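You operate a simulated robot arm through the tools that you are given. There is no shell and no other tool. Be economical: measure what you need, move in short steps, check, and stop when the job is done.

You are at the controls of a simulated robot arm. One attempt, no reset.

Task
Turn the cabinet's heater to LOW, switch it off, close the red lever and put up the OFF sign.
Fine: at the beige cabinet; LOW before the switch; the sign stands upright in the holder beside the cabinet. Set down upright: yellow sign.

It is judged by the outcome, as a careful person would: the job done as asked, and still so three seconds after it is handed in. It fails if anything else is knocked over, pushed out of place, dropped, spilled or broken.

Robot
A 6-joint arm with a fingered hand on a trunk, on a base that drives. Base frame: it is fixed to the floor where the robot stands at the start and does not move with it; the origin is under the middle of the robot, x ahead of it, y to its left, z up. Readings come in mm, degrees, newtons and seconds.
With the tool pointing down near the work surface it reaches from about 280 to 700 mm from the robot's upright axis, wherever it stands. Its first joint turns from -115.0 to 115.0 degrees. Places, roughly: beige cabinet [600, 200, 1000]; green selector of the beige cabinet [500, 0, 1400]; holder beside the beige cabinet [300, 400, 1200]; red lever of the white pipes [200, 700, 1100]; switch of the beige cabinet [400, 200, 1400]. Payload 4 kg.
The tool frame sits at the grasp point between the pads (the TCP): z along the fingers, y along the line on which they close. The tips reach 26 mm beyond it. The gripper opens to 156 mm. The gripper's body begins 73 mm behind the TCP. The gripper is a hand of 4 fingers: y runs from the thumb to the fingers, the wrist lies at [0, 0, -239] in the tool frame.
Orientation is that of the tool frame in the base frame, as [roll, pitch, yaw] about the fixed x, y, z axes, in that order (R = Rz(yaw) Ry(pitch) Rx(roll)). With the fingers straight down and closing along the base's y, the tool's x points along the base's -x, its y along +y and its z along -z.

Tools
- The arm moves only by the tool move_arm. Its argument "steps" is a list of rows, each a list of 2 entries, a list of its own where there are three numbers: the shift along the tool's x, y, z in units of 150 mm (1.0 is 150 mm), then the turn, a rotation vector about the tool's x, y, z in units of 60 degrees (1.0 is 60 degrees). In form: [[[tx, ty, tz], [wx, wy, wz]], ...]. A call has 1 to 10 rows; each row is the pose to reach, as a shift and turn from the pose commanded when the call began, along the tool's axes at that moment. A call with a number of a shift or a turn outside -1 to 1 is refused whole. A row lasts 0.2 s, in which the tool goes at most 50 mm and 8.6 degrees; a call with a longer step from one row to the next is refused whole. A pose out of reach is approached as far as the arm can. The call stops where the force on the tool passes 40 N (or 10 N more than at its start, if that is more) or the arm is blocked; 0.2 s more then pass. In this call time passes only in rows, and 0.2 s behind the last. It gives the time, the measured TCP pose, the force on the tool (base axes), the opening and the grip force at its end, in the units of the frame above (readings bear some noise), with the torque about the TCP (base axes, N m) and any sound that the robot's microphone picked up.
- Cameras (640 x 400 px; columns grow to the right, rows downward): "scene" is now at [10.3, 191.8, 1811.9]; the picture's right is [0.51, -0.86, -0.00], its down [-0.60, -0.36, -0.71] and it looks along [0.61, 0.37, -0.70] (base axes); focal length 268 px, centre (320, 200). "wrist" rides on the gripper at [58, -58, -91] in the tool frame; the picture's right is [0.71, 0.71, 0.00], its down [-0.53, 0.53, -0.67] and it looks along [-0.47, 0.47, 0.74] (tool axes); focal length 265 px, centre (320, 200). There is no depth. A picture from a camera that has moved, and an enlarged one, comes with that camera's place and axes in the base frame and with its lens.
- camera(camera): a new picture of that camera. No time passes.
- lift_body(by): slides the trunk up (or, below 0, down) by that many mm; the arm and the scene camera ride with it, the base frame stays. It gives what a move gives, with no picture.
- steer(legs): drives the robot by 1 to 6 legs, each [ahead, left, turn to the left] in mm, mm and degrees, along the robot's own axes; the way and the turn of a leg run together, so that a leg with both is an arc; at most 1500 mm and 180 degrees a leg. The arm and the cameras ride along, it lands a little off, and it stops where it bumps. It gives what a move gives.
- curl_fingers(finger1, finger2, finger3, thumb_bend): sets how far each is bent, from 0 (flat) to 1 (curled in); at 0.3 the hand is open as for a grip, at 0.7 the pads meet at the TCP. One left out holds its place. A second passes; each finger stops where it meets its share of the squeeze, and holds until it gets a number again. It is the only way to open and close the hand. It gives what a move gives, with no picture; readings hold the bend of each and the force on the fingers (four entries, about 0 where the hand has none), thumb and palm.
- turn_head(pan, tilt): turns the head with the scene camera to pan (to the left, within 155 degrees either way) and tilt (down, from -29 to 69), counted from straight ahead of the robot. It gives what a move gives.
- inspect(camera, box): a new picture of the part [left, top, right, bottom] of that camera's present view, enlarged. No time passes.
- hand_in(): hands the job in; it is judged then, once.

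Go step by step. Nothing tells you exact positions but the pictures and the camera data: compare them with the known pose of the tool, close in by small moves and look again before you grip or let go. The budget is 120 turns and 90 pictures, counting those below and the enlarged ones. Unless the task says otherwise, let go and move clear before handing in, and close with one line.

The tools are called after "Request:" as name(argument=value, ...) on one line, values as JSON. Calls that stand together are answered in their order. move_arm: Moves the arm, as the interface text tells. Its arguments: {"type":"object","properties":{"steps":{"type":"array","items":{"type":"array"}}},"required":["steps"]} The other tools are called the same way: lift_body (by) slides the trunk up or down; curl_fingers (finger1, finger2, finger3, thumb_bend) moves the fingers one by one; steer (legs) drives the base; turn_head (pan, tilt) turns the head that bears the scene camera; camera (camera) takes a picture; inspect (camera, box) takes an enlarged picture of a part of a camera's view; hand_in () hands the job in.

At the start:

```text
time_s: 0.0
position: [315.4, 346.6, 1558.5]
tcp_rot: [180.0, -0.1, 180.0]
ft_force: [-0.1, -0.1, -0.4]
ft_torque: [0.01, -0.01, 0.0]
grip_width: 155.9
grip_force: 0.1
shape: jaw
bend: [0.3, 0.3, 0.3, 0.3]
finger forces: [0.0, 0.0, 0.0, 0.1, 0.1, 0.0]
trunk travel left (down, up): [-900.0, 90.0]
robot x, y, heading: [-3.5, 0.9, 0.1]
head pan, tilt: [30.9, 44.4]
```

scene: 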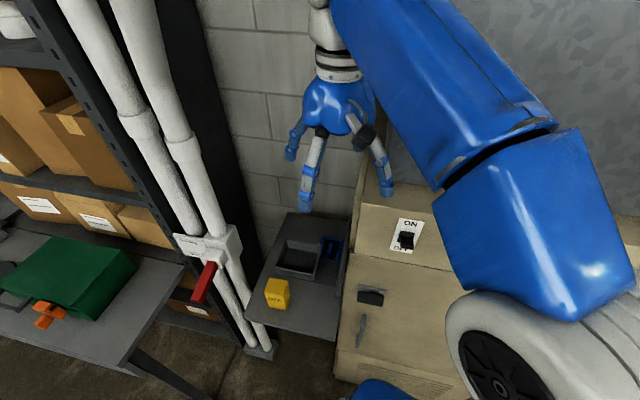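
wrist: 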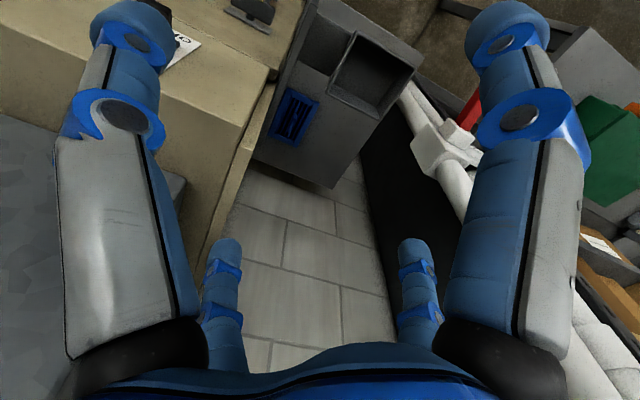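

I see the cabinet with its switch, a shelf with the yellow sign and a blue slot, and the red lever on the pipes. The selector is hidden behind the arm, so I look around first.

Request:
turn_head(pan=0, tilt=40)

Request:
camera(camera="scene")

Request:
turn_head(pan=50, tilt=50)

Request:
camera(camera="scene")

```text
time_s: 1.0
position: [315.2, 346.6, 1558.5]
tcp_rot: [179.9, 0.0, 180.0]
ft_force: [-0.9, 0.0, -1.0]
ft_torque: [0.03, 0.0, -0.02]
grip_width: 155.9
grip_force: 0.0
shape: jaw
bend: [0.3, 0.3, 0.3, 0.3]
finger forces: [0.0, 0.0, 0.0, 0.0, 0.0, 0.0]
trunk travel left (down, up): [-900.0, 90.0]
robot x, y, heading: [1.4, 3.4, -0.0]
head pan, tilt: [0.0, 40.0]
```

```text
87 pictures are left
camera scene: at [25.8, 150.5, 1818.1], right [0.0, -1.0, 0.0], down [-0.64, 0.0, -0.77], along [0.77, 0.0, -0.64], focal length 268 px, centre (320, 200)
```

scene: 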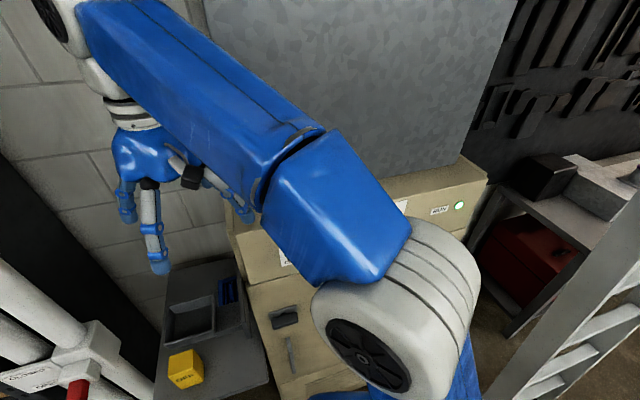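

```text
time_s: 2.1
position: [314.6, 346.2, 1557.4]
tcp_rot: [-179.8, 0.0, 179.9]
ft_force: [-0.6, 0.2, -0.2]
ft_torque: [-0.06, 0.02, -0.01]
grip_width: 155.8
grip_force: 0.2
shape: jaw
bend: [0.3, 0.3, 0.3, 0.3]
finger forces: [0.0, 0.1, 0.0, 0.0, 0.0, 0.1]
trunk travel left (down, up): [-900.0, 90.0]
robot x, y, heading: [-0.1, -2.8, 0.1]
head pan, tilt: [50.0, 50.0]
```

```text
86 pictures are left
camera scene: at [-10.3, 208.8, 1804.1], right [0.77, -0.64, 0.0], down [-0.49, -0.59, -0.64], along [0.41, 0.49, -0.77], focal length 268 px, centre (320, 200)
```

scene: 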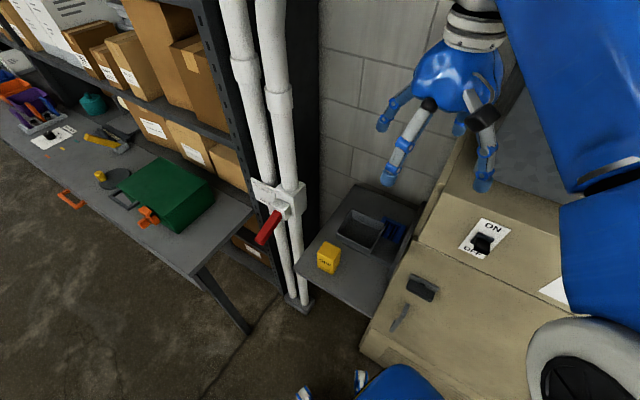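

The arm hides the selector. I check behind the robot before backing up for a clear view.

Request:
turn_head(pan=150, tilt=45)

Request:
camera(camera="scene")

Request:
turn_head(pan=-150, tilt=45)

Request:
camera(camera="scene")

```text
time_s: 3.9
position: [313.5, 346.4, 1559.7]
tcp_rot: [180.0, 0.0, 179.9]
ft_force: [0.4, 0.2, 0.0]
ft_torque: [-0.01, -0.02, 0.01]
grip_width: 155.7
grip_force: 0.0
shape: jaw
bend: [0.3, 0.3, 0.3, 0.3]
finger forces: [0.0, 0.0, 0.1, 0.1, 0.1, 0.1]
trunk travel left (down, up): [-900.0, 90.0]
robot x, y, heading: [1.1, -0.1, -0.1]
head pan, tilt: [150.0, 45.0]
```

```text
85 pictures are left
camera scene: at [-131.1, 190.7, 1810.9], right [0.5, 0.87, 0.0], down [0.61, -0.35, -0.71], along [-0.61, 0.35, -0.71], focal length 268 px, centre (320, 200)
```

scene: 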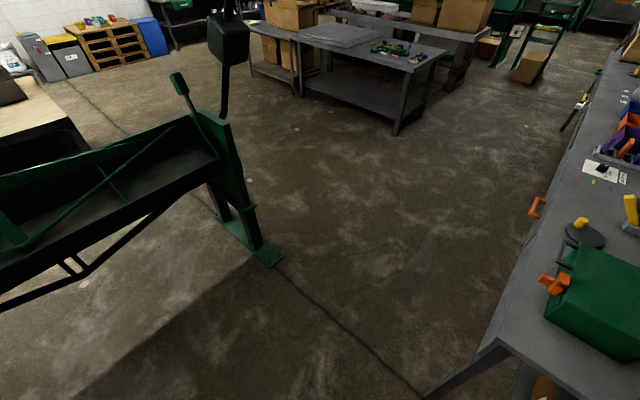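

```text
time_s: 8.0
position: [314.8, 347.1, 1558.2]
tcp_rot: [-180.0, 0.0, -180.0]
ft_force: [0.1, 0.4, 1.4]
ft_torque: [-0.01, 0.02, 0.01]
grip_width: 156.0
grip_force: 0.0
shape: jaw
bend: [0.3, 0.3, 0.3, 0.3]
finger forces: [0.1, 0.1, 0.0, 0.1, 0.0, 0.1]
trunk travel left (down, up): [-900.0, 90.0]
robot x, y, heading: [-0.5, -1.4, 0.1]
head pan, tilt: [-150.0, 45.0]
```

```text
84 pictures are left
camera scene: at [-130.9, 109.2, 1811.0], right [-0.5, 0.87, 0.0], down [0.61, 0.35, -0.71], along [-0.61, -0.35, -0.71], focal length 268 px, centre (320, 200)
```

scene: 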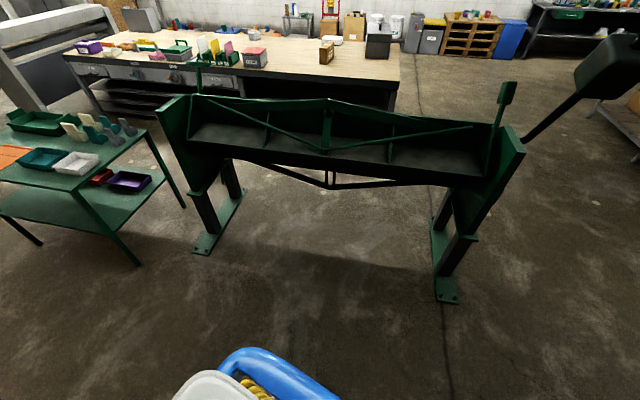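

There is roughly a metre free behind. I back up 400 mm and look at the cabinet.

Request:
steer(legs=[[-400, 0, 0]])

Request:
turn_head(pan=15, tilt=30)

Request:
camera(camera="scene")

```text
time_s: 13.6
position: [-79.0, 345.8, 1560.2]
tcp_rot: [179.8, 0.1, 179.8]
ft_force: [-0.9, 0.4, 0.0]
ft_torque: [0.09, -0.02, -0.04]
grip_width: 156.2
grip_force: 0.0
shape: jaw
bend: [0.3, 0.3, 0.3, 0.3]
finger forces: [0.0, 0.0, 0.0, 0.0, 0.1, 0.0]
trunk travel left (down, up): [-900.0, 90.0]
robot x, y, heading: [-395.6, -0.8, -0.2]
head pan, tilt: [-150.0, 45.0]
```

```text
time_s: 16.1
position: [-78.7, 346.2, 1557.4]
tcp_rot: [180.0, 0.0, 180.0]
ft_force: [-0.1, 0.3, 0.0]
ft_torque: [0.01, 0.03, -0.02]
grip_width: 155.9
grip_force: 0.0
shape: jaw
bend: [0.3, 0.3, 0.3, 0.3]
finger forces: [0.0, 0.0, 0.0, 0.1, 0.0, 0.0]
trunk travel left (down, up): [-900.0, 90.0]
robot x, y, heading: [-394.0, 2.0, -0.2]
head pan, tilt: [15.0, 30.0]
```

```text
83 pictures are left
camera scene: at [-367.1, 173.8, 1833.5], right [0.26, -0.97, 0.0], down [-0.48, -0.13, -0.87], along [0.84, 0.22, -0.5], focal length 268 px, centre (320, 200)
```

scene: 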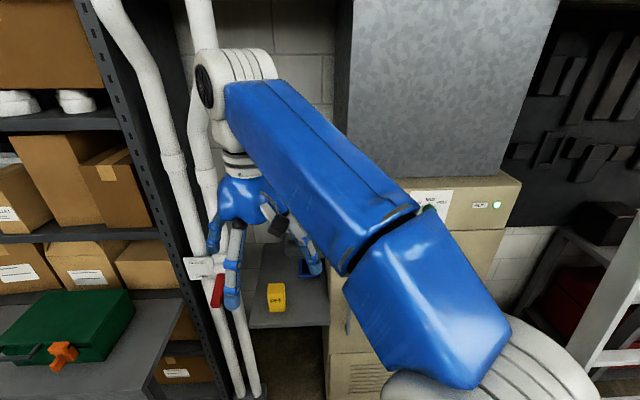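

The elbow still blocks the selector. I turn the robot right and pan the head left, so that the arm leaves the view.

Request:
steer(legs=[[0, 0, -75]])

Request:
turn_head(pan=85, tilt=30)

Request:
camera(camera="scene")

```text
time_s: 24.8
position: [21.8, -215.1, 1558.2]
tcp_rot: [-180.0, 0.0, 105.2]
ft_force: [-0.1, 0.1, -0.5]
ft_torque: [0.01, -0.01, 0.01]
grip_width: 155.9
grip_force: 0.2
shape: jaw
bend: [0.3, 0.3, 0.3, 0.3]
finger forces: [0.1, 0.1, 0.0, 0.0, 0.0, 0.0]
trunk travel left (down, up): [-900.0, 90.0]
robot x, y, heading: [-396.6, 5.6, -74.9]
head pan, tilt: [15.0, 30.0]
```

```text
time_s: 26.2
position: [21.2, -213.9, 1558.6]
tcp_rot: [-180.0, 0.0, 105.0]
ft_force: [0.1, 1.0, -0.1]
ft_torque: [-0.02, 0.01, 0.01]
grip_width: 155.7
grip_force: 0.2
shape: jaw
bend: [0.3, 0.3, 0.3, 0.3]
finger forces: [0.0, 0.0, 0.0, 0.0, 0.1, 0.1]
trunk travel left (down, up): [-900.0, 90.0]
robot x, y, heading: [-394.7, -1.4, -74.7]
head pan, tilt: [85.0, 30.0]
```

```text
82 pictures are left
camera scene: at [-176.4, 112.4, 1833.5], right [0.17, -0.98, 0.0], down [-0.49, -0.09, -0.87], along [0.85, 0.15, -0.5], focal length 268 px, centre (320, 200)
```

scene: 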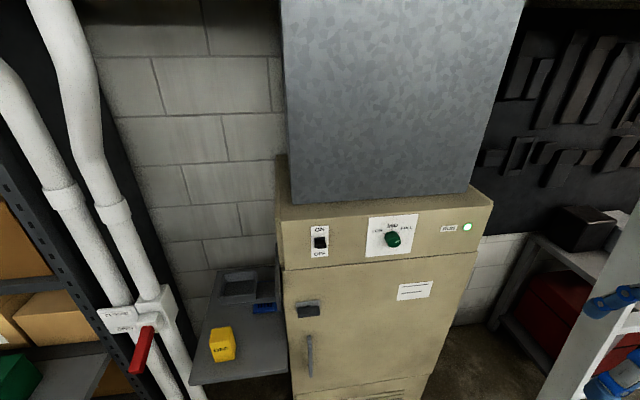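

Now everything is visible. I zoom in on the selector and switch, the lever, and the shelf with the sign.

Request:
inspect(camera="scene", box=[290, 200, 490, 280])

Request:
inspect(camera="scene", box=[80, 260, 300, 400])

```text
3.20 times, centred on (390, 240) of scene
camera zoom: at [-176.4, 112.4, 1833.5], right [0.17, -0.98, 0.0], down [-0.49, -0.09, -0.87], along [0.85, 0.15, -0.5], focal length 857 px, centre (96, 72)
```

zoom: 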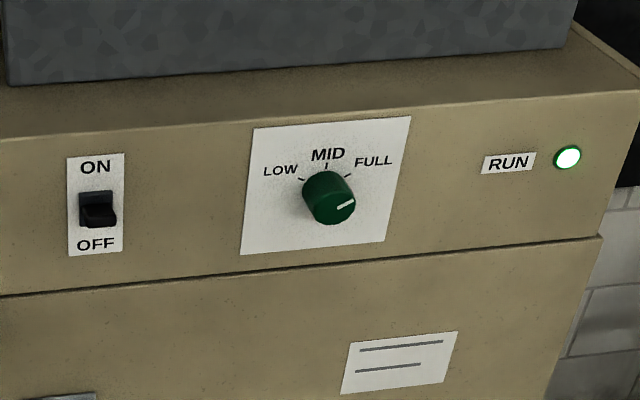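

```text
2.86 times, centred on (190, 330) of scene
camera zoom: at [-176.4, 112.4, 1833.5], right [0.17, -0.98, 0.0], down [-0.49, -0.09, -0.87], along [0.85, 0.15, -0.5], focal length 765 px, centre (691, -171)
```

zoom: 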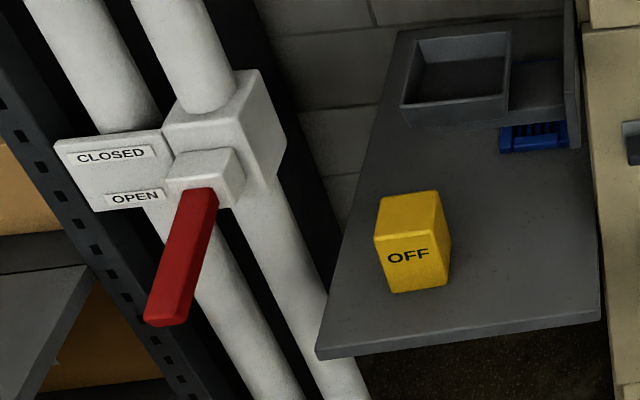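

Estimates: switch plate about (424, 218, 1343), knob about (482, 16, 1343) pointing at FULL, and the cabinet's face yawed about 16°. I turn the robot to face it squarely and pitch the hand to point forward.

Request:
steer(legs=[[0, 0, 91]])

Request:
move_arm(steps=[[[-0.14, 0, 0], [0, -0.14, 0]], [[-0.28, 0, 0], [0, -0.28, 0]], [[-0.42, 0, 0], [0, -0.42, 0]], [[-0.56, 0, 0], [0, -0.56, 0]], [[-0.7, 0, 0], [0, -0.7, 0]], [[-0.84, 0, 0], [0, -0.84, 0]], [[-0.98, 0, 0], [0, -0.98, 0]]])

Request:
move_arm(steps=[[[0, -0.24, 0], [0, -0.13, 0]], [[0, -0.48, 0], [0, -0.26, 0]], [[0, -0.72, 0], [0, -0.39, 0]], [[0, -0.98, 0], [0, -0.52, 0]]])

```text
time_s: 36.8
position: [-193.5, 422.9, 1558.1]
tcp_rot: [180.0, 0.0, -163.3]
ft_force: [0.0, -0.2, 0.2]
ft_torque: [0.01, 0.0, 0.03]
grip_width: 155.5
grip_force: 0.0
shape: jaw
bend: [0.3, 0.3, 0.3, 0.3]
finger forces: [0.0, 0.0, 0.1, 0.1, 0.0, 0.0]
trunk travel left (down, up): [-900.0, 90.0]
robot x, y, heading: [-394.7, -1.6, 16.6]
head pan, tilt: [85.0, 30.0]
```

```text
time_s: 38.4
position: [-51.3, 464.3, 1559.1]
tcp_rot: [180.0, 58.9, -163.3]
ft_force: [0.3, 0.0, -0.5]
ft_torque: [-0.01, -0.03, 0.02]
grip_width: 156.0
grip_force: 0.1
shape: jaw
bend: [0.3, 0.3, 0.3, 0.3]
finger forces: [0.0, 0.0, 0.1, 0.0, 0.1, 0.0]
trunk travel left (down, up): [-900.0, 90.0]
robot x, y, heading: [-396.1, 0.9, 16.5]
head pan, tilt: [85.0, 30.0]
```

```text
time_s: 39.4
position: [1.2, 339.8, 1554.2]
tcp_rot: [32.0, 89.9, 48.6]
ft_force: [0.1, -0.9, 0.2]
ft_torque: [0.03, -0.03, 0.04]
grip_width: 155.8
grip_force: 0.1
shape: jaw
bend: [0.3, 0.3, 0.3, 0.3]
finger forces: [0.1, 0.0, 0.0, 0.1, 0.0, 0.0]
out of reach, approached as far as the arm can: row 4
trunk travel left (down, up): [-900.0, 90.0]
robot x, y, heading: [-394.7, 2.2, 16.9]
head pan, tilt: [85.0, 30.0]
```

The wrist is near its inner limit, so I extend forward and lower the trunk to knob height.

Request:
move_arm(steps=[[[0, 0, 0.25], [0, 0, 0]], [[0, 0, 0.5], [0, 0, 0]], [[0, -0.2, 0.75], [0, 0, 0]], [[0, -0.4, 1.0], [0, 0, 0]]])

Request:
lift_body(by=-213)

Request:
turn_head(pan=0, tilt=25)

Request:
camera(camera="scene")

Request:
camera(camera="wrist")

```text
time_s: 40.4
position: [162.1, 329.9, 1552.2]
tcp_rot: [-171.4, 89.8, -154.8]
ft_force: [-0.6, 1.1, -0.9]
ft_torque: [0.02, 0.0, 0.03]
grip_width: 155.8
grip_force: 0.1
shape: jaw
bend: [0.3, 0.3, 0.3, 0.3]
finger forces: [0.0, 0.0, 0.0, 0.1, 0.0, 0.1]
trunk travel left (down, up): [-900.0, 90.0]
robot x, y, heading: [-395.0, -1.9, 16.8]
head pan, tilt: [85.0, 30.0]
```

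```text
time_s: 42.6
position: [158.4, 328.4, 1341.8]
tcp_rot: [30.7, 90.0, 47.4]
ft_force: [-0.6, -0.2, 0.1]
ft_torque: [-0.01, -0.02, -0.02]
grip_width: 155.9
grip_force: 0.0
shape: jaw
bend: [0.3, 0.3, 0.3, 0.3]
finger forces: [0.0, 0.1, 0.0, 0.1, 0.0, 0.0]
trunk travel left (down, up): [-687.0, 303.0]
robot x, y, heading: [-396.2, -0.3, 16.7]
head pan, tilt: [85.0, 30.0]
```

```text
time_s: 44.2
position: [157.7, 329.7, 1340.8]
tcp_rot: [23.9, 89.9, 40.5]
ft_force: [-0.3, 0.8, -0.4]
ft_torque: [0.01, 0.0, 0.03]
grip_width: 155.9
grip_force: 0.1
shape: jaw
bend: [0.3, 0.3, 0.3, 0.3]
finger forces: [0.0, 0.1, 0.1, 0.0, 0.0, 0.0]
trunk travel left (down, up): [-687.0, 303.0]
robot x, y, heading: [-396.0, 1.5, 16.6]
head pan, tilt: [0.0, 25.0]
```

```text
79 pictures are left
camera scene: at [-408.4, 153.3, 1628.5], right [0.29, -0.96, 0.0], down [-0.4, -0.12, -0.91], along [0.87, 0.26, -0.42], focal length 268 px, centre (320, 200)
```

scene: 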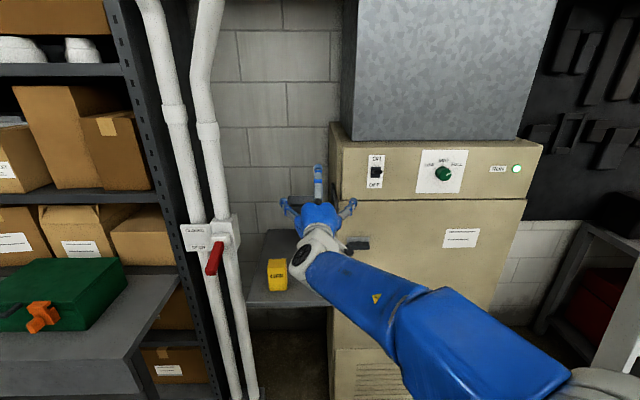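

```text
78 pictures are left
camera wrist: at [87.5, 247.6, 1283.9], right [-0.2, 0.68, -0.71], down [-0.79, 0.31, 0.53], along [0.58, 0.67, 0.47], focal length 265 px, centre (320, 200)
```

wrist: 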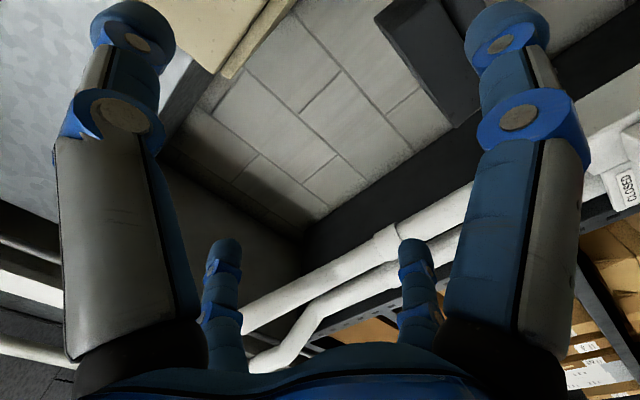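

Clear view now. I zoom in on the panel and on the lever and shelf from here for triangulation.

Request:
inspect(camera="scene", box=[355, 140, 535, 210])

Request:
inspect(camera="scene", box=[170, 200, 350, 312])

```text
3.56 times, centred on (445, 175) of scene
camera zoom: at [-408.4, 153.3, 1628.5], right [0.29, -0.96, 0.0], down [-0.4, -0.12, -0.91], along [0.87, 0.26, -0.42], focal length 952 px, centre (-124, 289)
```

zoom: 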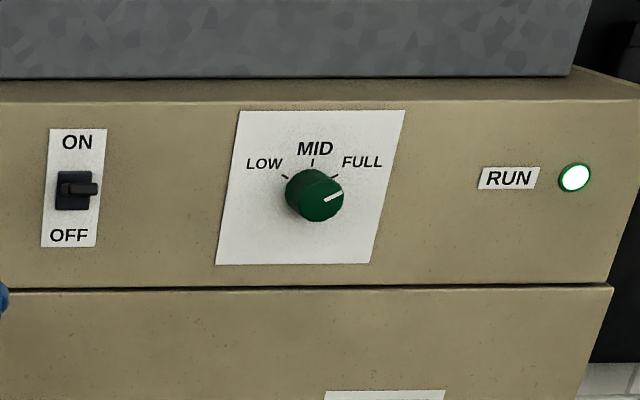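

```text
3.56 times, centred on (260, 256) of scene
camera zoom: at [-408.4, 153.3, 1628.5], right [0.29, -0.96, 0.0], down [-0.4, -0.12, -0.91], along [0.87, 0.26, -0.42], focal length 952 px, centre (533, 1)
```

zoom: 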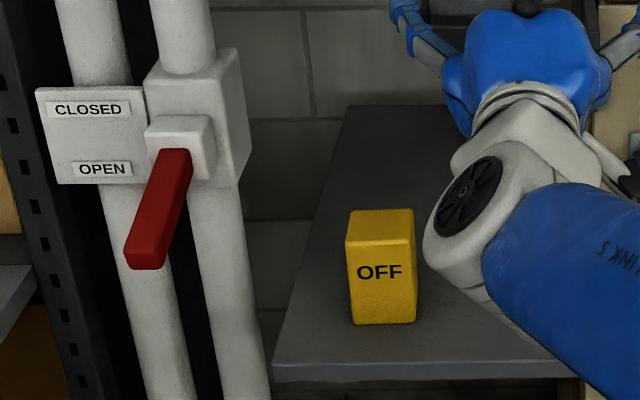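

Knob base about (472, 15, 1351), switch plate about (412, 216, 1352), and the face vertical with inward heading about 17°. Before driving right I check that side for free space.

Request:
turn_head(pan=-70, tilt=45)

Request:
camera(camera="scene")

```text
time_s: 45.6
position: [159.7, 329.0, 1341.7]
tcp_rot: [-145.5, 89.9, -128.8]
ft_force: [0.4, 0.6, 0.1]
ft_torque: [-0.01, -0.01, 0.01]
grip_width: 155.8
grip_force: 0.0
shape: jaw
bend: [0.3, 0.3, 0.3, 0.3]
finger forces: [0.0, 0.1, 0.1, 0.0, 0.1, 0.0]
trunk travel left (down, up): [-687.0, 303.0]
robot x, y, heading: [-394.4, -3.1, 16.5]
head pan, tilt: [-70.0, 45.0]
```

```text
75 pictures are left
camera scene: at [-447.9, 61.6, 1598.0], right [-0.8, -0.6, 0.0], down [-0.42, 0.57, -0.71], along [0.42, -0.57, -0.71], focal length 268 px, centre (320, 200)
```

scene: 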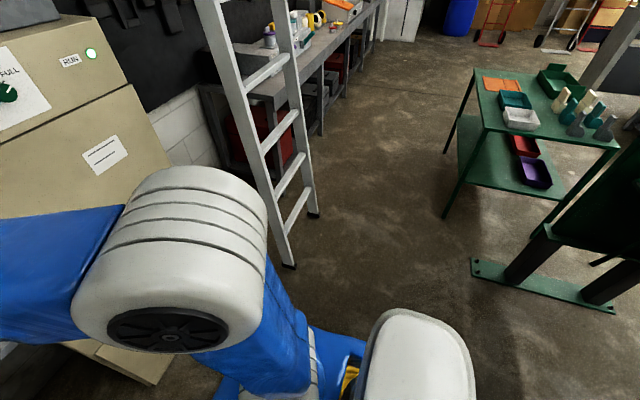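

The ladder's foot is about (300, -590), so driving 300 mm right keeps clear of it. I do that and look again.

Request:
steer(legs=[[0, -300, 0], [60, 0, 0]])

Request:
move_arm(steps=[[[0, -0.2, 0.04], [0, 0, 0]], [[0, -0.4, 0.08], [0, 0, 0]], [[0, -0.6, 0.12], [0, 0, 0]]])

Request:
turn_head(pan=0, tilt=25)

Request:
camera(camera="scene")

Request:
camera(camera="wrist")

```text
time_s: 51.1
position: [304.5, 60.1, 1340.8]
tcp_rot: [123.2, 89.9, 140.1]
ft_force: [-0.1, -0.1, -0.6]
ft_torque: [0.03, -0.01, 0.01]
grip_width: 155.8
grip_force: 0.0
shape: jaw
bend: [0.3, 0.3, 0.3, 0.3]
finger forces: [0.0, 0.0, 0.1, 0.0, 0.0, 0.0]
trunk travel left (down, up): [-687.0, 303.0]
robot x, y, heading: [-249.1, -266.5, 16.7]
head pan, tilt: [-70.0, 45.0]
```

```text
time_s: 51.9
position: [346.0, -22.3, 1339.0]
tcp_rot: [83.1, 89.9, 100.0]
ft_force: [-0.1, -0.5, -0.2]
ft_torque: [0.01, 0.02, 0.03]
grip_width: 155.9
grip_force: 0.0
shape: jaw
bend: [0.3, 0.3, 0.3, 0.3]
finger forces: [0.0, 0.1, 0.0, 0.0, 0.1, 0.0]
trunk travel left (down, up): [-687.0, 303.0]
robot x, y, heading: [-248.4, -269.0, 17.2]
head pan, tilt: [-70.0, 45.0]
```

```text
time_s: 53.3
position: [344.8, -21.0, 1340.5]
tcp_rot: [71.5, 89.9, 88.2]
ft_force: [0.5, 0.2, -0.4]
ft_torque: [0.01, -0.02, -0.02]
grip_width: 155.6
grip_force: 0.2
shape: jaw
bend: [0.3, 0.3, 0.3, 0.3]
finger forces: [0.1, 0.0, 0.1, 0.0, 0.0, 0.0]
trunk travel left (down, up): [-687.0, 303.0]
robot x, y, heading: [-248.9, -267.0, 16.9]
head pan, tilt: [0.0, 25.0]
```

```text
74 pictures are left
camera scene: at [-261.3, -115.1, 1628.5], right [0.29, -0.96, 0.0], down [-0.4, -0.12, -0.91], along [0.87, 0.26, -0.42], focal length 268 px, centre (320, 200)
```

scene: 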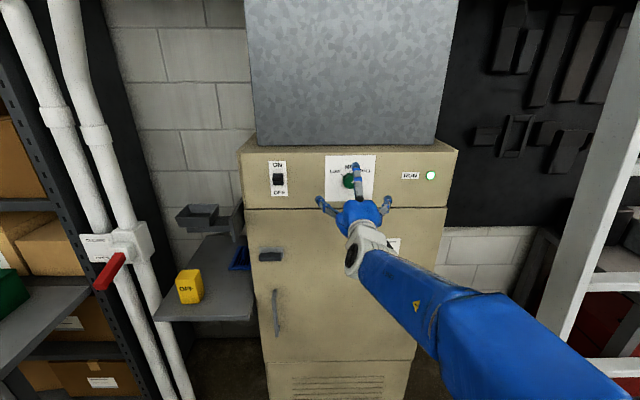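

```text
73 pictures are left
camera wrist: at [274.5, -101.8, 1283.1], right [-0.21, 0.68, -0.71], down [-0.79, 0.31, 0.53], along [0.57, 0.67, 0.47], focal length 265 px, centre (320, 200)
```

wrist: 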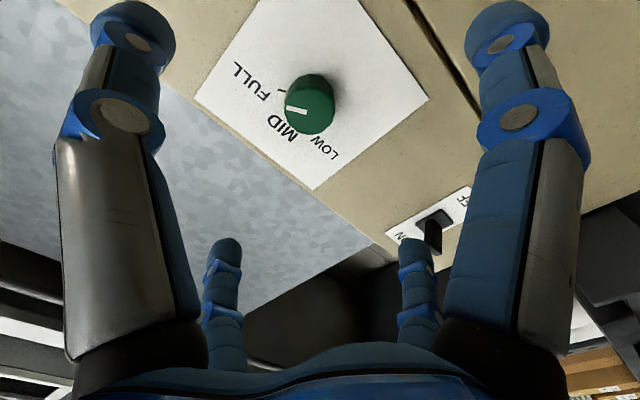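

The knob is nearly on the tool axis. I shift slightly up and right, pre-rotate +60° about the tool axis for room to turn, and move 60 mm closer.

Request:
move_arm(steps=[[[-0.02, -0.01, 0.05], [0, 0, 0.14]], [[-0.053, -0.027, 0.1], [0, 0, 0.28]], [[-0.053, -0.027, 0.15], [0, 0, 0.42]], [[-0.053, -0.027, 0.2], [0, 0, 0.56]], [[-0.053, -0.027, 0.25], [0, 0, 0.7]], [[-0.053, -0.027, 0.3], [0, 0, 0.84]], [[-0.053, -0.027, 0.35], [0, 0, 0.98]]])

Request:
camera(camera="wrist")

Request:
inspect(camera="scene", box=[250, 140, 450, 265])

```text
time_s: 54.9
position: [396.0, -8.6, 1349.5]
tcp_rot: [89.9, 31.0, 106.7]
ft_force: [-0.5, 0.7, 0.6]
ft_torque: [0.0, -0.01, -0.02]
grip_width: 155.8
grip_force: 0.0
shape: jaw
bend: [0.3, 0.3, 0.3, 0.3]
finger forces: [0.0, 0.0, 0.1, 0.1, 0.1, 0.0]
trunk travel left (down, up): [-687.0, 303.0]
robot x, y, heading: [-247.2, -268.2, 17.1]
head pan, tilt: [0.0, 25.0]
```

```text
72 pictures are left
camera wrist: at [302.7, -15.4, 1270.4], right [-0.28, 0.93, 0.24], down [-0.59, -0.37, 0.72], along [0.76, 0.06, 0.65], focal length 265 px, centre (320, 200)
```

wrist: 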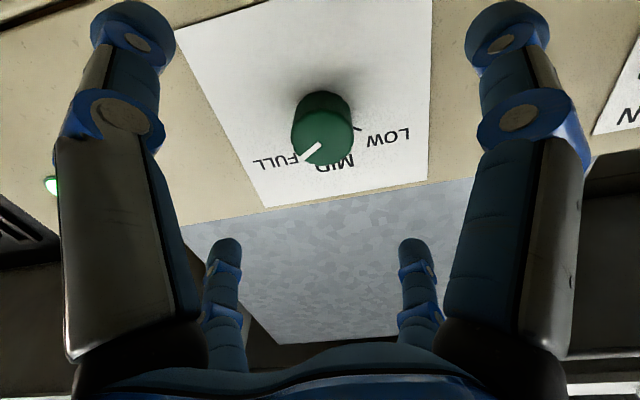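

```text
3.20 times, centred on (350, 202) of scene
camera zoom: at [-261.3, -114.7, 1628.5], right [0.29, -0.96, 0.0], down [-0.4, -0.12, -0.91], along [0.87, 0.26, -0.42], focal length 857 px, centre (224, 192)
```

zoom: 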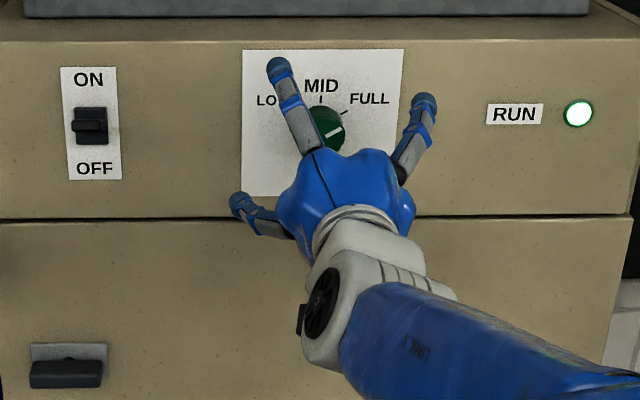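

The knob is about centred in the hand (about 39 mm across). I advance 40 mm and check again.

Request:
move_arm(steps=[[[0.01, 0.01, 0.09], [0, 0, 0]], [[0.015, 0.015, 0.18], [0, 0, 0]], [[0.015, 0.015, 0.27], [0, 0, 0]]])

Request:
camera(camera="wrist")

Request:
inspect(camera="scene", box=[250, 140, 450, 265])

```text
time_s: 55.7
position: [434.3, 7.7, 1349.5]
tcp_rot: [90.2, 31.2, 107.0]
ft_force: [0.0, 0.5, -0.5]
ft_torque: [0.02, -0.05, 0.0]
grip_width: 155.8
grip_force: 0.0
shape: jaw
bend: [0.3, 0.3, 0.3, 0.3]
finger forces: [0.0, 0.1, 0.0, 0.1, 0.0, 0.0]
trunk travel left (down, up): [-687.0, 303.0]
robot x, y, heading: [-246.4, -269.9, 16.9]
head pan, tilt: [0.0, 25.0]
```

```text
70 pictures are left
camera wrist: at [341.0, -1.0, 1270.6], right [-0.28, 0.93, 0.24], down [-0.59, -0.36, 0.72], along [0.76, 0.06, 0.65], focal length 265 px, centre (320, 200)
```

wrist: 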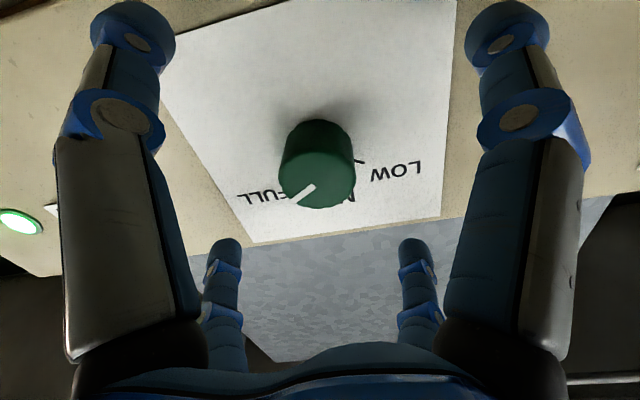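

```text
3.20 times, centred on (350, 202) of scene
camera zoom: at [-260.1, -114.2, 1628.5], right [0.29, -0.96, 0.0], down [-0.41, -0.12, -0.91], along [0.87, 0.26, -0.42], focal length 857 px, centre (224, 192)
```

zoom: 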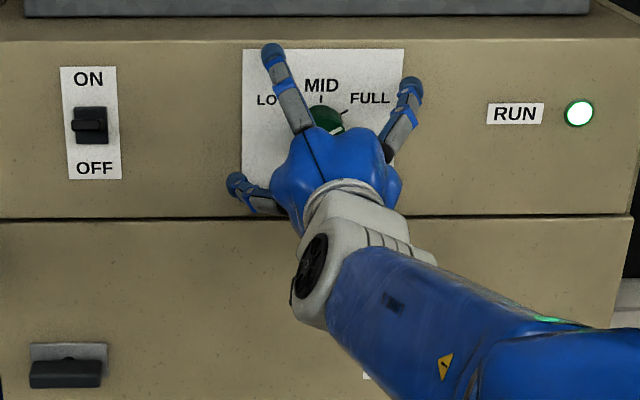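

The knob's face is about 23 mm and the panel about 50 mm ahead of the TCP. I advance 18 mm and close the fingers on the knob.

Request:
move_arm(steps=[[[-0.01, -0.01, 0.06], [0, 0, 0]], [[-0.01, -0.01, 0.12], [0, 0, 0]]])

Request:
curl_fingers(finger1=0.56, finger2=0.56, finger3=0.56, thumb_bend=0.56)

Request:
camera(camera="wrist")

```text
time_s: 56.3
position: [451.2, 10.4, 1350.3]
tcp_rot: [90.1, 31.3, 106.9]
ft_force: [-0.3, -0.2, -1.3]
ft_torque: [0.04, -0.02, 0.03]
grip_width: 156.2
grip_force: 0.0
shape: jaw
bend: [0.3, 0.3, 0.3, 0.3]
finger forces: [0.0, 0.0, 0.0, 0.0, 0.1, 0.0]
trunk travel left (down, up): [-687.0, 303.0]
robot x, y, heading: [-250.0, -268.8, 16.9]
head pan, tilt: [0.0, 25.0]
```

```text
time_s: 57.3
position: [445.8, 8.9, 1354.3]
tcp_rot: [89.7, 31.1, 106.8]
ft_force: [-31.7, -5.5, -1.9]
ft_torque: [-0.21, 0.79, 1.33]
grip_width: 39.8
grip_force: 15.7
shape: fingers
bend: [0.51, 0.56, 0.56, 0.56]
finger forces: [31.2, 0.0, 0.1, 0.0, 0.1, 0.0]
trunk travel left (down, up): [-687.0, 303.0]
robot x, y, heading: [-249.1, -266.1, 17.0]
head pan, tilt: [0.0, 25.0]
```

```text
68 pictures are left
camera wrist: at [352.2, 1.9, 1273.9], right [-0.28, 0.93, 0.24], down [-0.59, -0.36, 0.72], along [0.76, 0.06, 0.65], focal length 265 px, centre (320, 200)
```

wrist: 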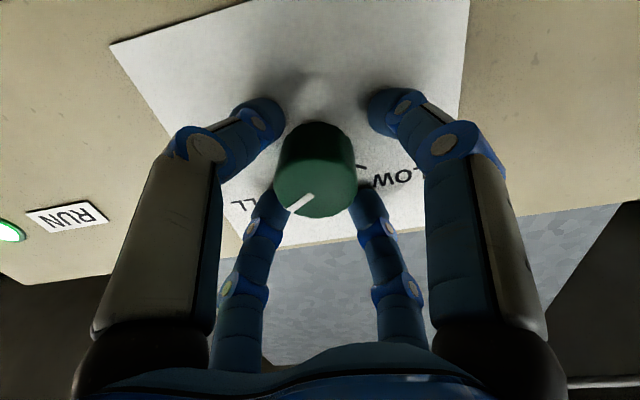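

The fingertips press on the panel. I back off 8 mm, then close more.

Request:
move_arm(steps=[[[0, 0, -0.055], [0, 0, 0]]])

Request:
curl_fingers(finger1=0.62, finger2=0.62, finger3=0.62, thumb_bend=0.62)

Request:
camera(camera="wrist")

```text
time_s: 57.7
position: [446.8, 5.4, 1350.8]
tcp_rot: [89.8, 31.1, 106.6]
ft_force: [-0.5, 0.4, 0.1]
ft_torque: [0.01, -0.02, 0.06]
grip_width: 34.9
grip_force: 0.4
shape: fingers
bend: [0.56, 0.56, 0.56, 0.56]
finger forces: [1.1, 0.2, 0.0, 0.1, 0.1, 0.0]
trunk travel left (down, up): [-687.0, 303.0]
robot x, y, heading: [-251.3, -267.9, 17.0]
head pan, tilt: [0.0, 25.0]
```

```text
time_s: 58.7
position: [445.1, 6.7, 1349.0]
tcp_rot: [90.1, 31.1, 106.8]
ft_force: [3.1, -1.0, 0.5]
ft_torque: [0.01, -0.01, -0.06]
grip_width: 22.0
grip_force: 3.0
shape: fingers
bend: [0.6, 0.6, 0.61, 0.61]
finger forces: [1.5, 1.6, 1.4, 0.0, 1.9, 0.1]
trunk travel left (down, up): [-687.0, 303.0]
robot x, y, heading: [-250.3, -266.8, 17.0]
head pan, tilt: [0.0, 25.0]
```

```text
67 pictures are left
camera wrist: at [351.2, -0.6, 1270.9], right [-0.28, 0.93, 0.24], down [-0.59, -0.36, 0.72], along [0.76, 0.06, 0.65], focal length 265 px, centre (320, 200)
```

wrist: 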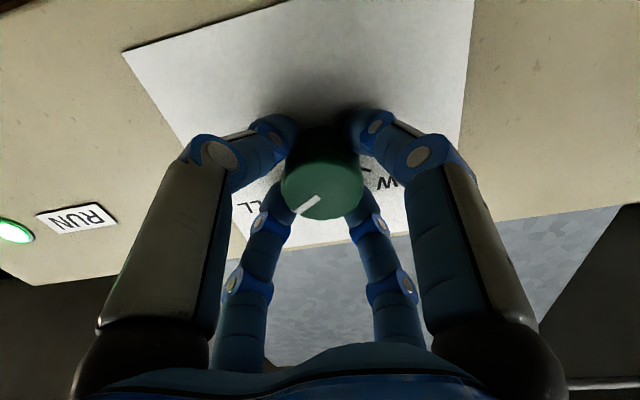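

All four touch the knob. I grip firmly, then turn −59° counter-clockwise.

Request:
curl_fingers(finger1=0.7, finger2=0.7, finger3=0.7, thumb_bend=0.7)

Request:
move_arm(steps=[[[0, 0, 0], [0, 0, -0.14]], [[0, 0, 0], [0, 0, -0.28]], [[0, 0, 0], [0, 0, -0.42]], [[0, 0, 0], [0, 0, -0.56]], [[0, 0, 0], [0, 0, -0.7]], [[0, 0, 0], [0, 0, -0.84]], [[0, 0, 0], [0, 0, -0.98]]])

Request:
camera(camera="wrist")

```text
time_s: 59.7
position: [446.2, 6.3, 1349.7]
tcp_rot: [90.0, 31.0, 106.9]
ft_force: [2.9, -3.1, -2.0]
ft_torque: [-0.01, 0.03, -0.08]
grip_width: 20.3
grip_force: 18.2
shape: fingers
bend: [0.61, 0.61, 0.62, 0.63]
finger forces: [8.2, 8.3, 7.6, 0.0, 12.2, 0.0]
trunk travel left (down, up): [-687.0, 303.0]
robot x, y, heading: [-249.8, -267.8, 16.6]
head pan, tilt: [0.0, 25.0]
```

```text
time_s: 61.3
position: [445.8, 7.0, 1350.4]
tcp_rot: [-35.2, 89.8, -18.3]
ft_force: [3.7, -1.9, 4.3]
ft_torque: [0.07, -0.16, -0.02]
grip_width: 20.2
grip_force: 18.1
shape: fingers
bend: [0.61, 0.61, 0.62, 0.63]
finger forces: [7.4, 9.0, 8.7, 0.0, 11.7, 0.1]
trunk travel left (down, up): [-687.0, 303.0]
robot x, y, heading: [-247.3, -269.5, 16.8]
head pan, tilt: [0.0, 25.0]
```

```text
66 pictures are left
camera wrist: at [373.8, -75.0, 1293.2], right [-0.2, 0.68, -0.71], down [-0.79, 0.31, 0.52], along [0.57, 0.67, 0.47], focal length 265 px, centre (320, 200)
```

wrist: 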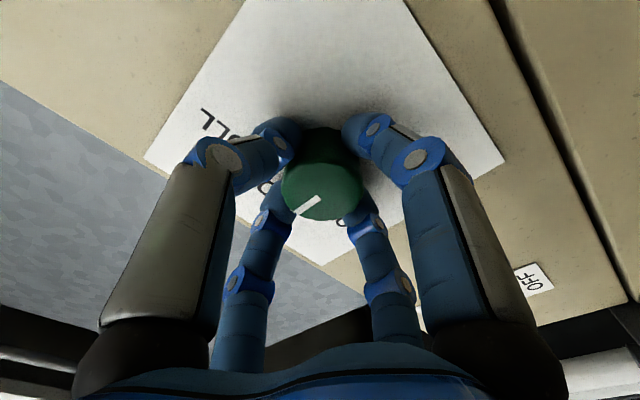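

The knob turned with the hand and now points at MID. I turn another 60° to LOW.

Request:
move_arm(steps=[[[0, 0, 0], [0, 0, -0.14]], [[0, 0, 0], [0, 0, -0.28]], [[0, 0, 0], [0, 0, -0.42]], [[0, 0, 0], [0, 0, -0.56]], [[0, 0, 0], [0, 0, -0.7]], [[0, 0, 0], [0, 0, -0.84]], [[0, 0, 0], [0, 0, -0.98]]])

Request:
camera(camera="wrist")

Request:
inspect(camera="scene", box=[300, 140, 400, 200])

```text
time_s: 62.9
position: [443.2, 7.6, 1351.3]
tcp_rot: [-89.8, 31.1, -73.2]
ft_force: [6.6, 3.1, 10.9]
ft_torque: [0.15, -0.32, 0.11]
grip_width: 20.1
grip_force: 19.1
shape: fingers
bend: [0.62, 0.61, 0.62, 0.62]
finger forces: [6.6, 7.4, 9.8, 0.0, 13.8, 0.0]
trunk travel left (down, up): [-687.0, 303.0]
robot x, y, heading: [-248.1, -267.5, 16.9]
head pan, tilt: [0.0, 25.0]
```

```text
65 pictures are left
camera wrist: at [379.1, -94.6, 1370.8], right [0.07, -0.23, -0.97], down [-0.85, 0.5, -0.18], along [0.52, 0.84, -0.16], focal length 265 px, centre (320, 200)
```

wrist: 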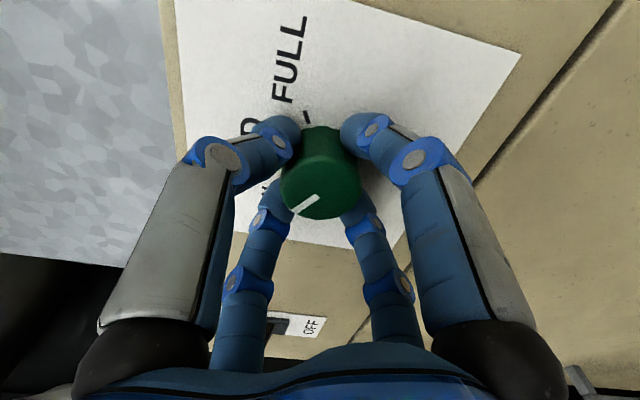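

```text
6.40 times, centred on (350, 170) of scene
camera zoom: at [-261.6, -114.7, 1628.6], right [0.29, -0.96, 0.0], down [-0.4, -0.12, -0.91], along [0.87, 0.26, -0.42], focal length 1714 px, centre (128, 392)
```

zoom: 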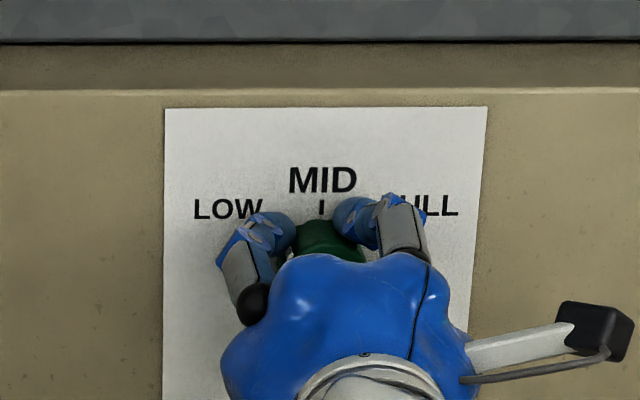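

The turn is complete. I open slightly, back off and check the pointer.

Request:
curl_fingers(finger1=0.5, finger2=0.5, finger3=0.5, thumb_bend=0.5)

Request:
move_arm(steps=[[[0, 0, -0.2], [0, 0, 0]], [[0, 0, -0.4], [0, 0, 0]], [[0, 0, -0.65], [0, 0, 0]]])

Request:
camera(camera="wrist")

Request:
inspect(camera="scene", box=[250, 140, 450, 265])

```text
time_s: 63.9
position: [443.2, 6.1, 1349.4]
tcp_rot: [-90.0, 31.1, -73.1]
ft_force: [0.2, -0.3, -0.4]
ft_torque: [-0.03, -0.02, -0.02]
grip_width: 50.4
grip_force: 0.1
shape: fingers
bend: [0.5, 0.5, 0.5, 0.5]
finger forces: [0.0, 0.0, 0.0, 0.1, 0.0, 0.0]
trunk travel left (down, up): [-687.0, 303.0]
robot x, y, heading: [-248.5, -265.4, 17.0]
head pan, tilt: [0.0, 25.0]
```

```text
time_s: 64.7
position: [347.4, -24.7, 1350.4]
tcp_rot: [-89.7, 31.3, -72.9]
ft_force: [-0.2, -0.8, 0.4]
ft_torque: [0.01, 0.02, -0.02]
grip_width: 50.9
grip_force: 0.0
shape: fingers
bend: [0.5, 0.5, 0.5, 0.5]
finger forces: [0.1, 0.0, 0.1, 0.0, 0.0, 0.0]
trunk travel left (down, up): [-687.0, 303.0]
robot x, y, heading: [-248.5, -266.9, 17.0]
head pan, tilt: [0.0, 25.0]
```

```text
63 pictures are left
camera wrist: at [281.9, -126.5, 1370.5], right [0.07, -0.23, -0.97], down [-0.85, 0.5, -0.18], along [0.52, 0.84, -0.16], focal length 265 px, centre (320, 200)
```

wrist: 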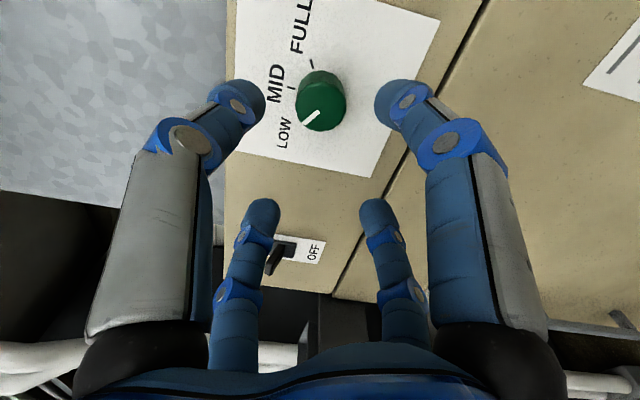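

```text
3.20 times, centred on (350, 202) of scene
camera zoom: at [-265.9, -116.6, 1628.8], right [0.29, -0.96, 0.0], down [-0.4, -0.12, -0.91], along [0.87, 0.26, -0.42], focal length 857 px, centre (224, 192)
```

zoom: 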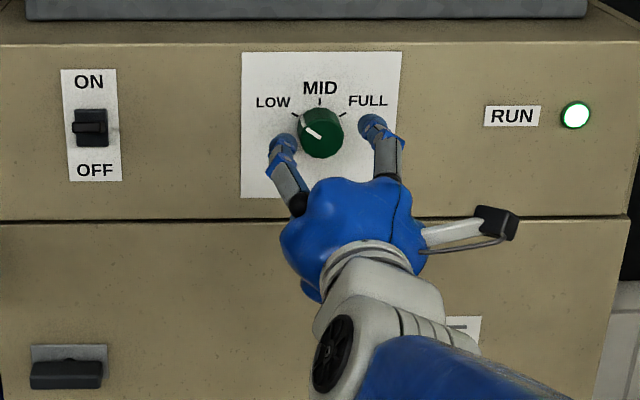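

The pointer looks to be at LOW. I zoom in to be sure.

Request:
inspect(camera="scene", box=[325, 155, 375, 195])

```text
10.00 times, centred on (350, 175) of scene
camera zoom: at [-265.9, -116.6, 1628.8], right [0.29, -0.96, 0.0], down [-0.4, -0.12, -0.91], along [0.87, 0.26, -0.42], focal length 2678 px, centre (20, 450)
```

zoom: 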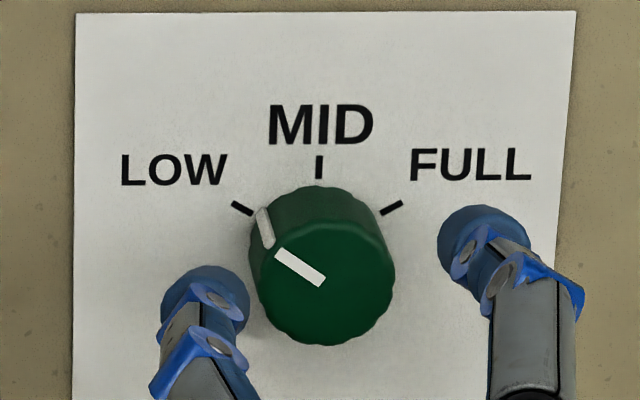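

The pointer is about 6° short of the LOW tick, so I regrip and nudge it a little further.

Request:
move_arm(steps=[[[0, 0, 0.2], [0, 0, 0]], [[0, 0, 0.4], [0, 0, 0]], [[0, 0, 0.65], [0, 0, 0]]])

Request:
curl_fingers(finger1=0.7, finger2=0.7, finger3=0.7, thumb_bend=0.7)

Request:
move_arm(steps=[[[0, 0, 0], [0, 0, -0.06]], [[0, 0, 0], [0, 0, -0.12]]])

Request:
curl_fingers(finger1=0.5, finger2=0.5, finger3=0.5, thumb_bend=0.5)

Request:
move_arm(steps=[[[0, 0, -0.2], [0, 0, 0]], [[0, 0, -0.4], [0, 0, 0]], [[0, 0, -0.7], [0, 0, 0]], [[0, 0, -1.0], [0, 0, 0]]])

Request:
inspect(camera="scene", box=[325, 155, 375, 195])

```text
time_s: 65.5
position: [442.6, 5.3, 1348.9]
tcp_rot: [-89.9, 31.4, -73.1]
ft_force: [-0.7, 0.5, 0.5]
ft_torque: [-0.01, 0.03, -0.03]
grip_width: 50.3
grip_force: 0.1
shape: fingers
bend: [0.5, 0.5, 0.5, 0.5]
finger forces: [0.0, 0.1, 0.0, 0.0, 0.0, 0.1]
trunk travel left (down, up): [-687.0, 303.0]
robot x, y, heading: [-249.7, -268.9, 16.8]
head pan, tilt: [0.0, 25.0]
```

```text
time_s: 66.5
position: [443.4, 4.6, 1351.1]
tcp_rot: [-89.9, 31.3, -73.1]
ft_force: [-0.6, -1.1, 6.2]
ft_torque: [0.08, -0.12, 0.02]
grip_width: 18.0
grip_force: 18.3
shape: fingers
bend: [0.62, 0.61, 0.6, 0.63]
finger forces: [6.9, 8.3, 9.0, 0.0, 13.2, 0.0]
trunk travel left (down, up): [-687.0, 303.0]
robot x, y, heading: [-249.7, -269.4, 16.9]
head pan, tilt: [0.0, 25.0]
```

```text
time_s: 67.1
position: [443.8, 5.1, 1349.9]
tcp_rot: [-90.0, 24.1, -73.0]
ft_force: [0.1, -3.8, 5.1]
ft_torque: [0.12, -0.13, -0.06]
grip_width: 18.2
grip_force: 19.2
shape: fingers
bend: [0.63, 0.61, 0.6, 0.62]
finger forces: [7.3, 7.9, 8.4, 0.0, 14.3, 0.0]
trunk travel left (down, up): [-687.0, 303.0]
robot x, y, heading: [-249.4, -269.9, 16.8]
head pan, tilt: [0.0, 25.0]
```

```text
time_s: 68.1
position: [444.7, 7.1, 1349.0]
tcp_rot: [-90.1, 23.9, -73.1]
ft_force: [0.3, 0.2, 0.0]
ft_torque: [-0.01, -0.01, 0.01]
grip_width: 50.6
grip_force: 0.0
shape: fingers
bend: [0.5, 0.5, 0.5, 0.5]
finger forces: [0.0, 0.0, 0.0, 0.0, 0.0, 0.0]
trunk travel left (down, up): [-687.0, 303.0]
robot x, y, heading: [-245.1, -265.5, 17.1]
head pan, tilt: [0.0, 25.0]
```

```text
time_s: 69.1
position: [299.6, -37.0, 1349.8]
tcp_rot: [-89.9, 24.0, -73.1]
ft_force: [-0.5, -0.3, 0.4]
ft_torque: [-0.01, -0.03, 0.01]
grip_width: 50.6
grip_force: 0.0
shape: fingers
bend: [0.5, 0.5, 0.5, 0.5]
finger forces: [0.1, 0.0, 0.0, 0.0, 0.0, 0.1]
trunk travel left (down, up): [-687.0, 303.0]
robot x, y, heading: [-248.4, -268.8, 17.1]
head pan, tilt: [0.0, 25.0]
```

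```text
10.00 times, centred on (350, 175) of scene
camera zoom: at [-262.8, -115.5, 1628.7], right [0.29, -0.96, 0.0], down [-0.4, -0.12, -0.91], along [0.87, 0.26, -0.42], focal length 2678 px, centre (20, 450)
```

zoom: 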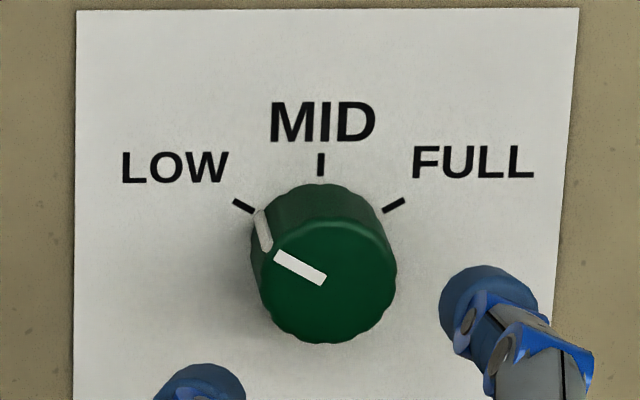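

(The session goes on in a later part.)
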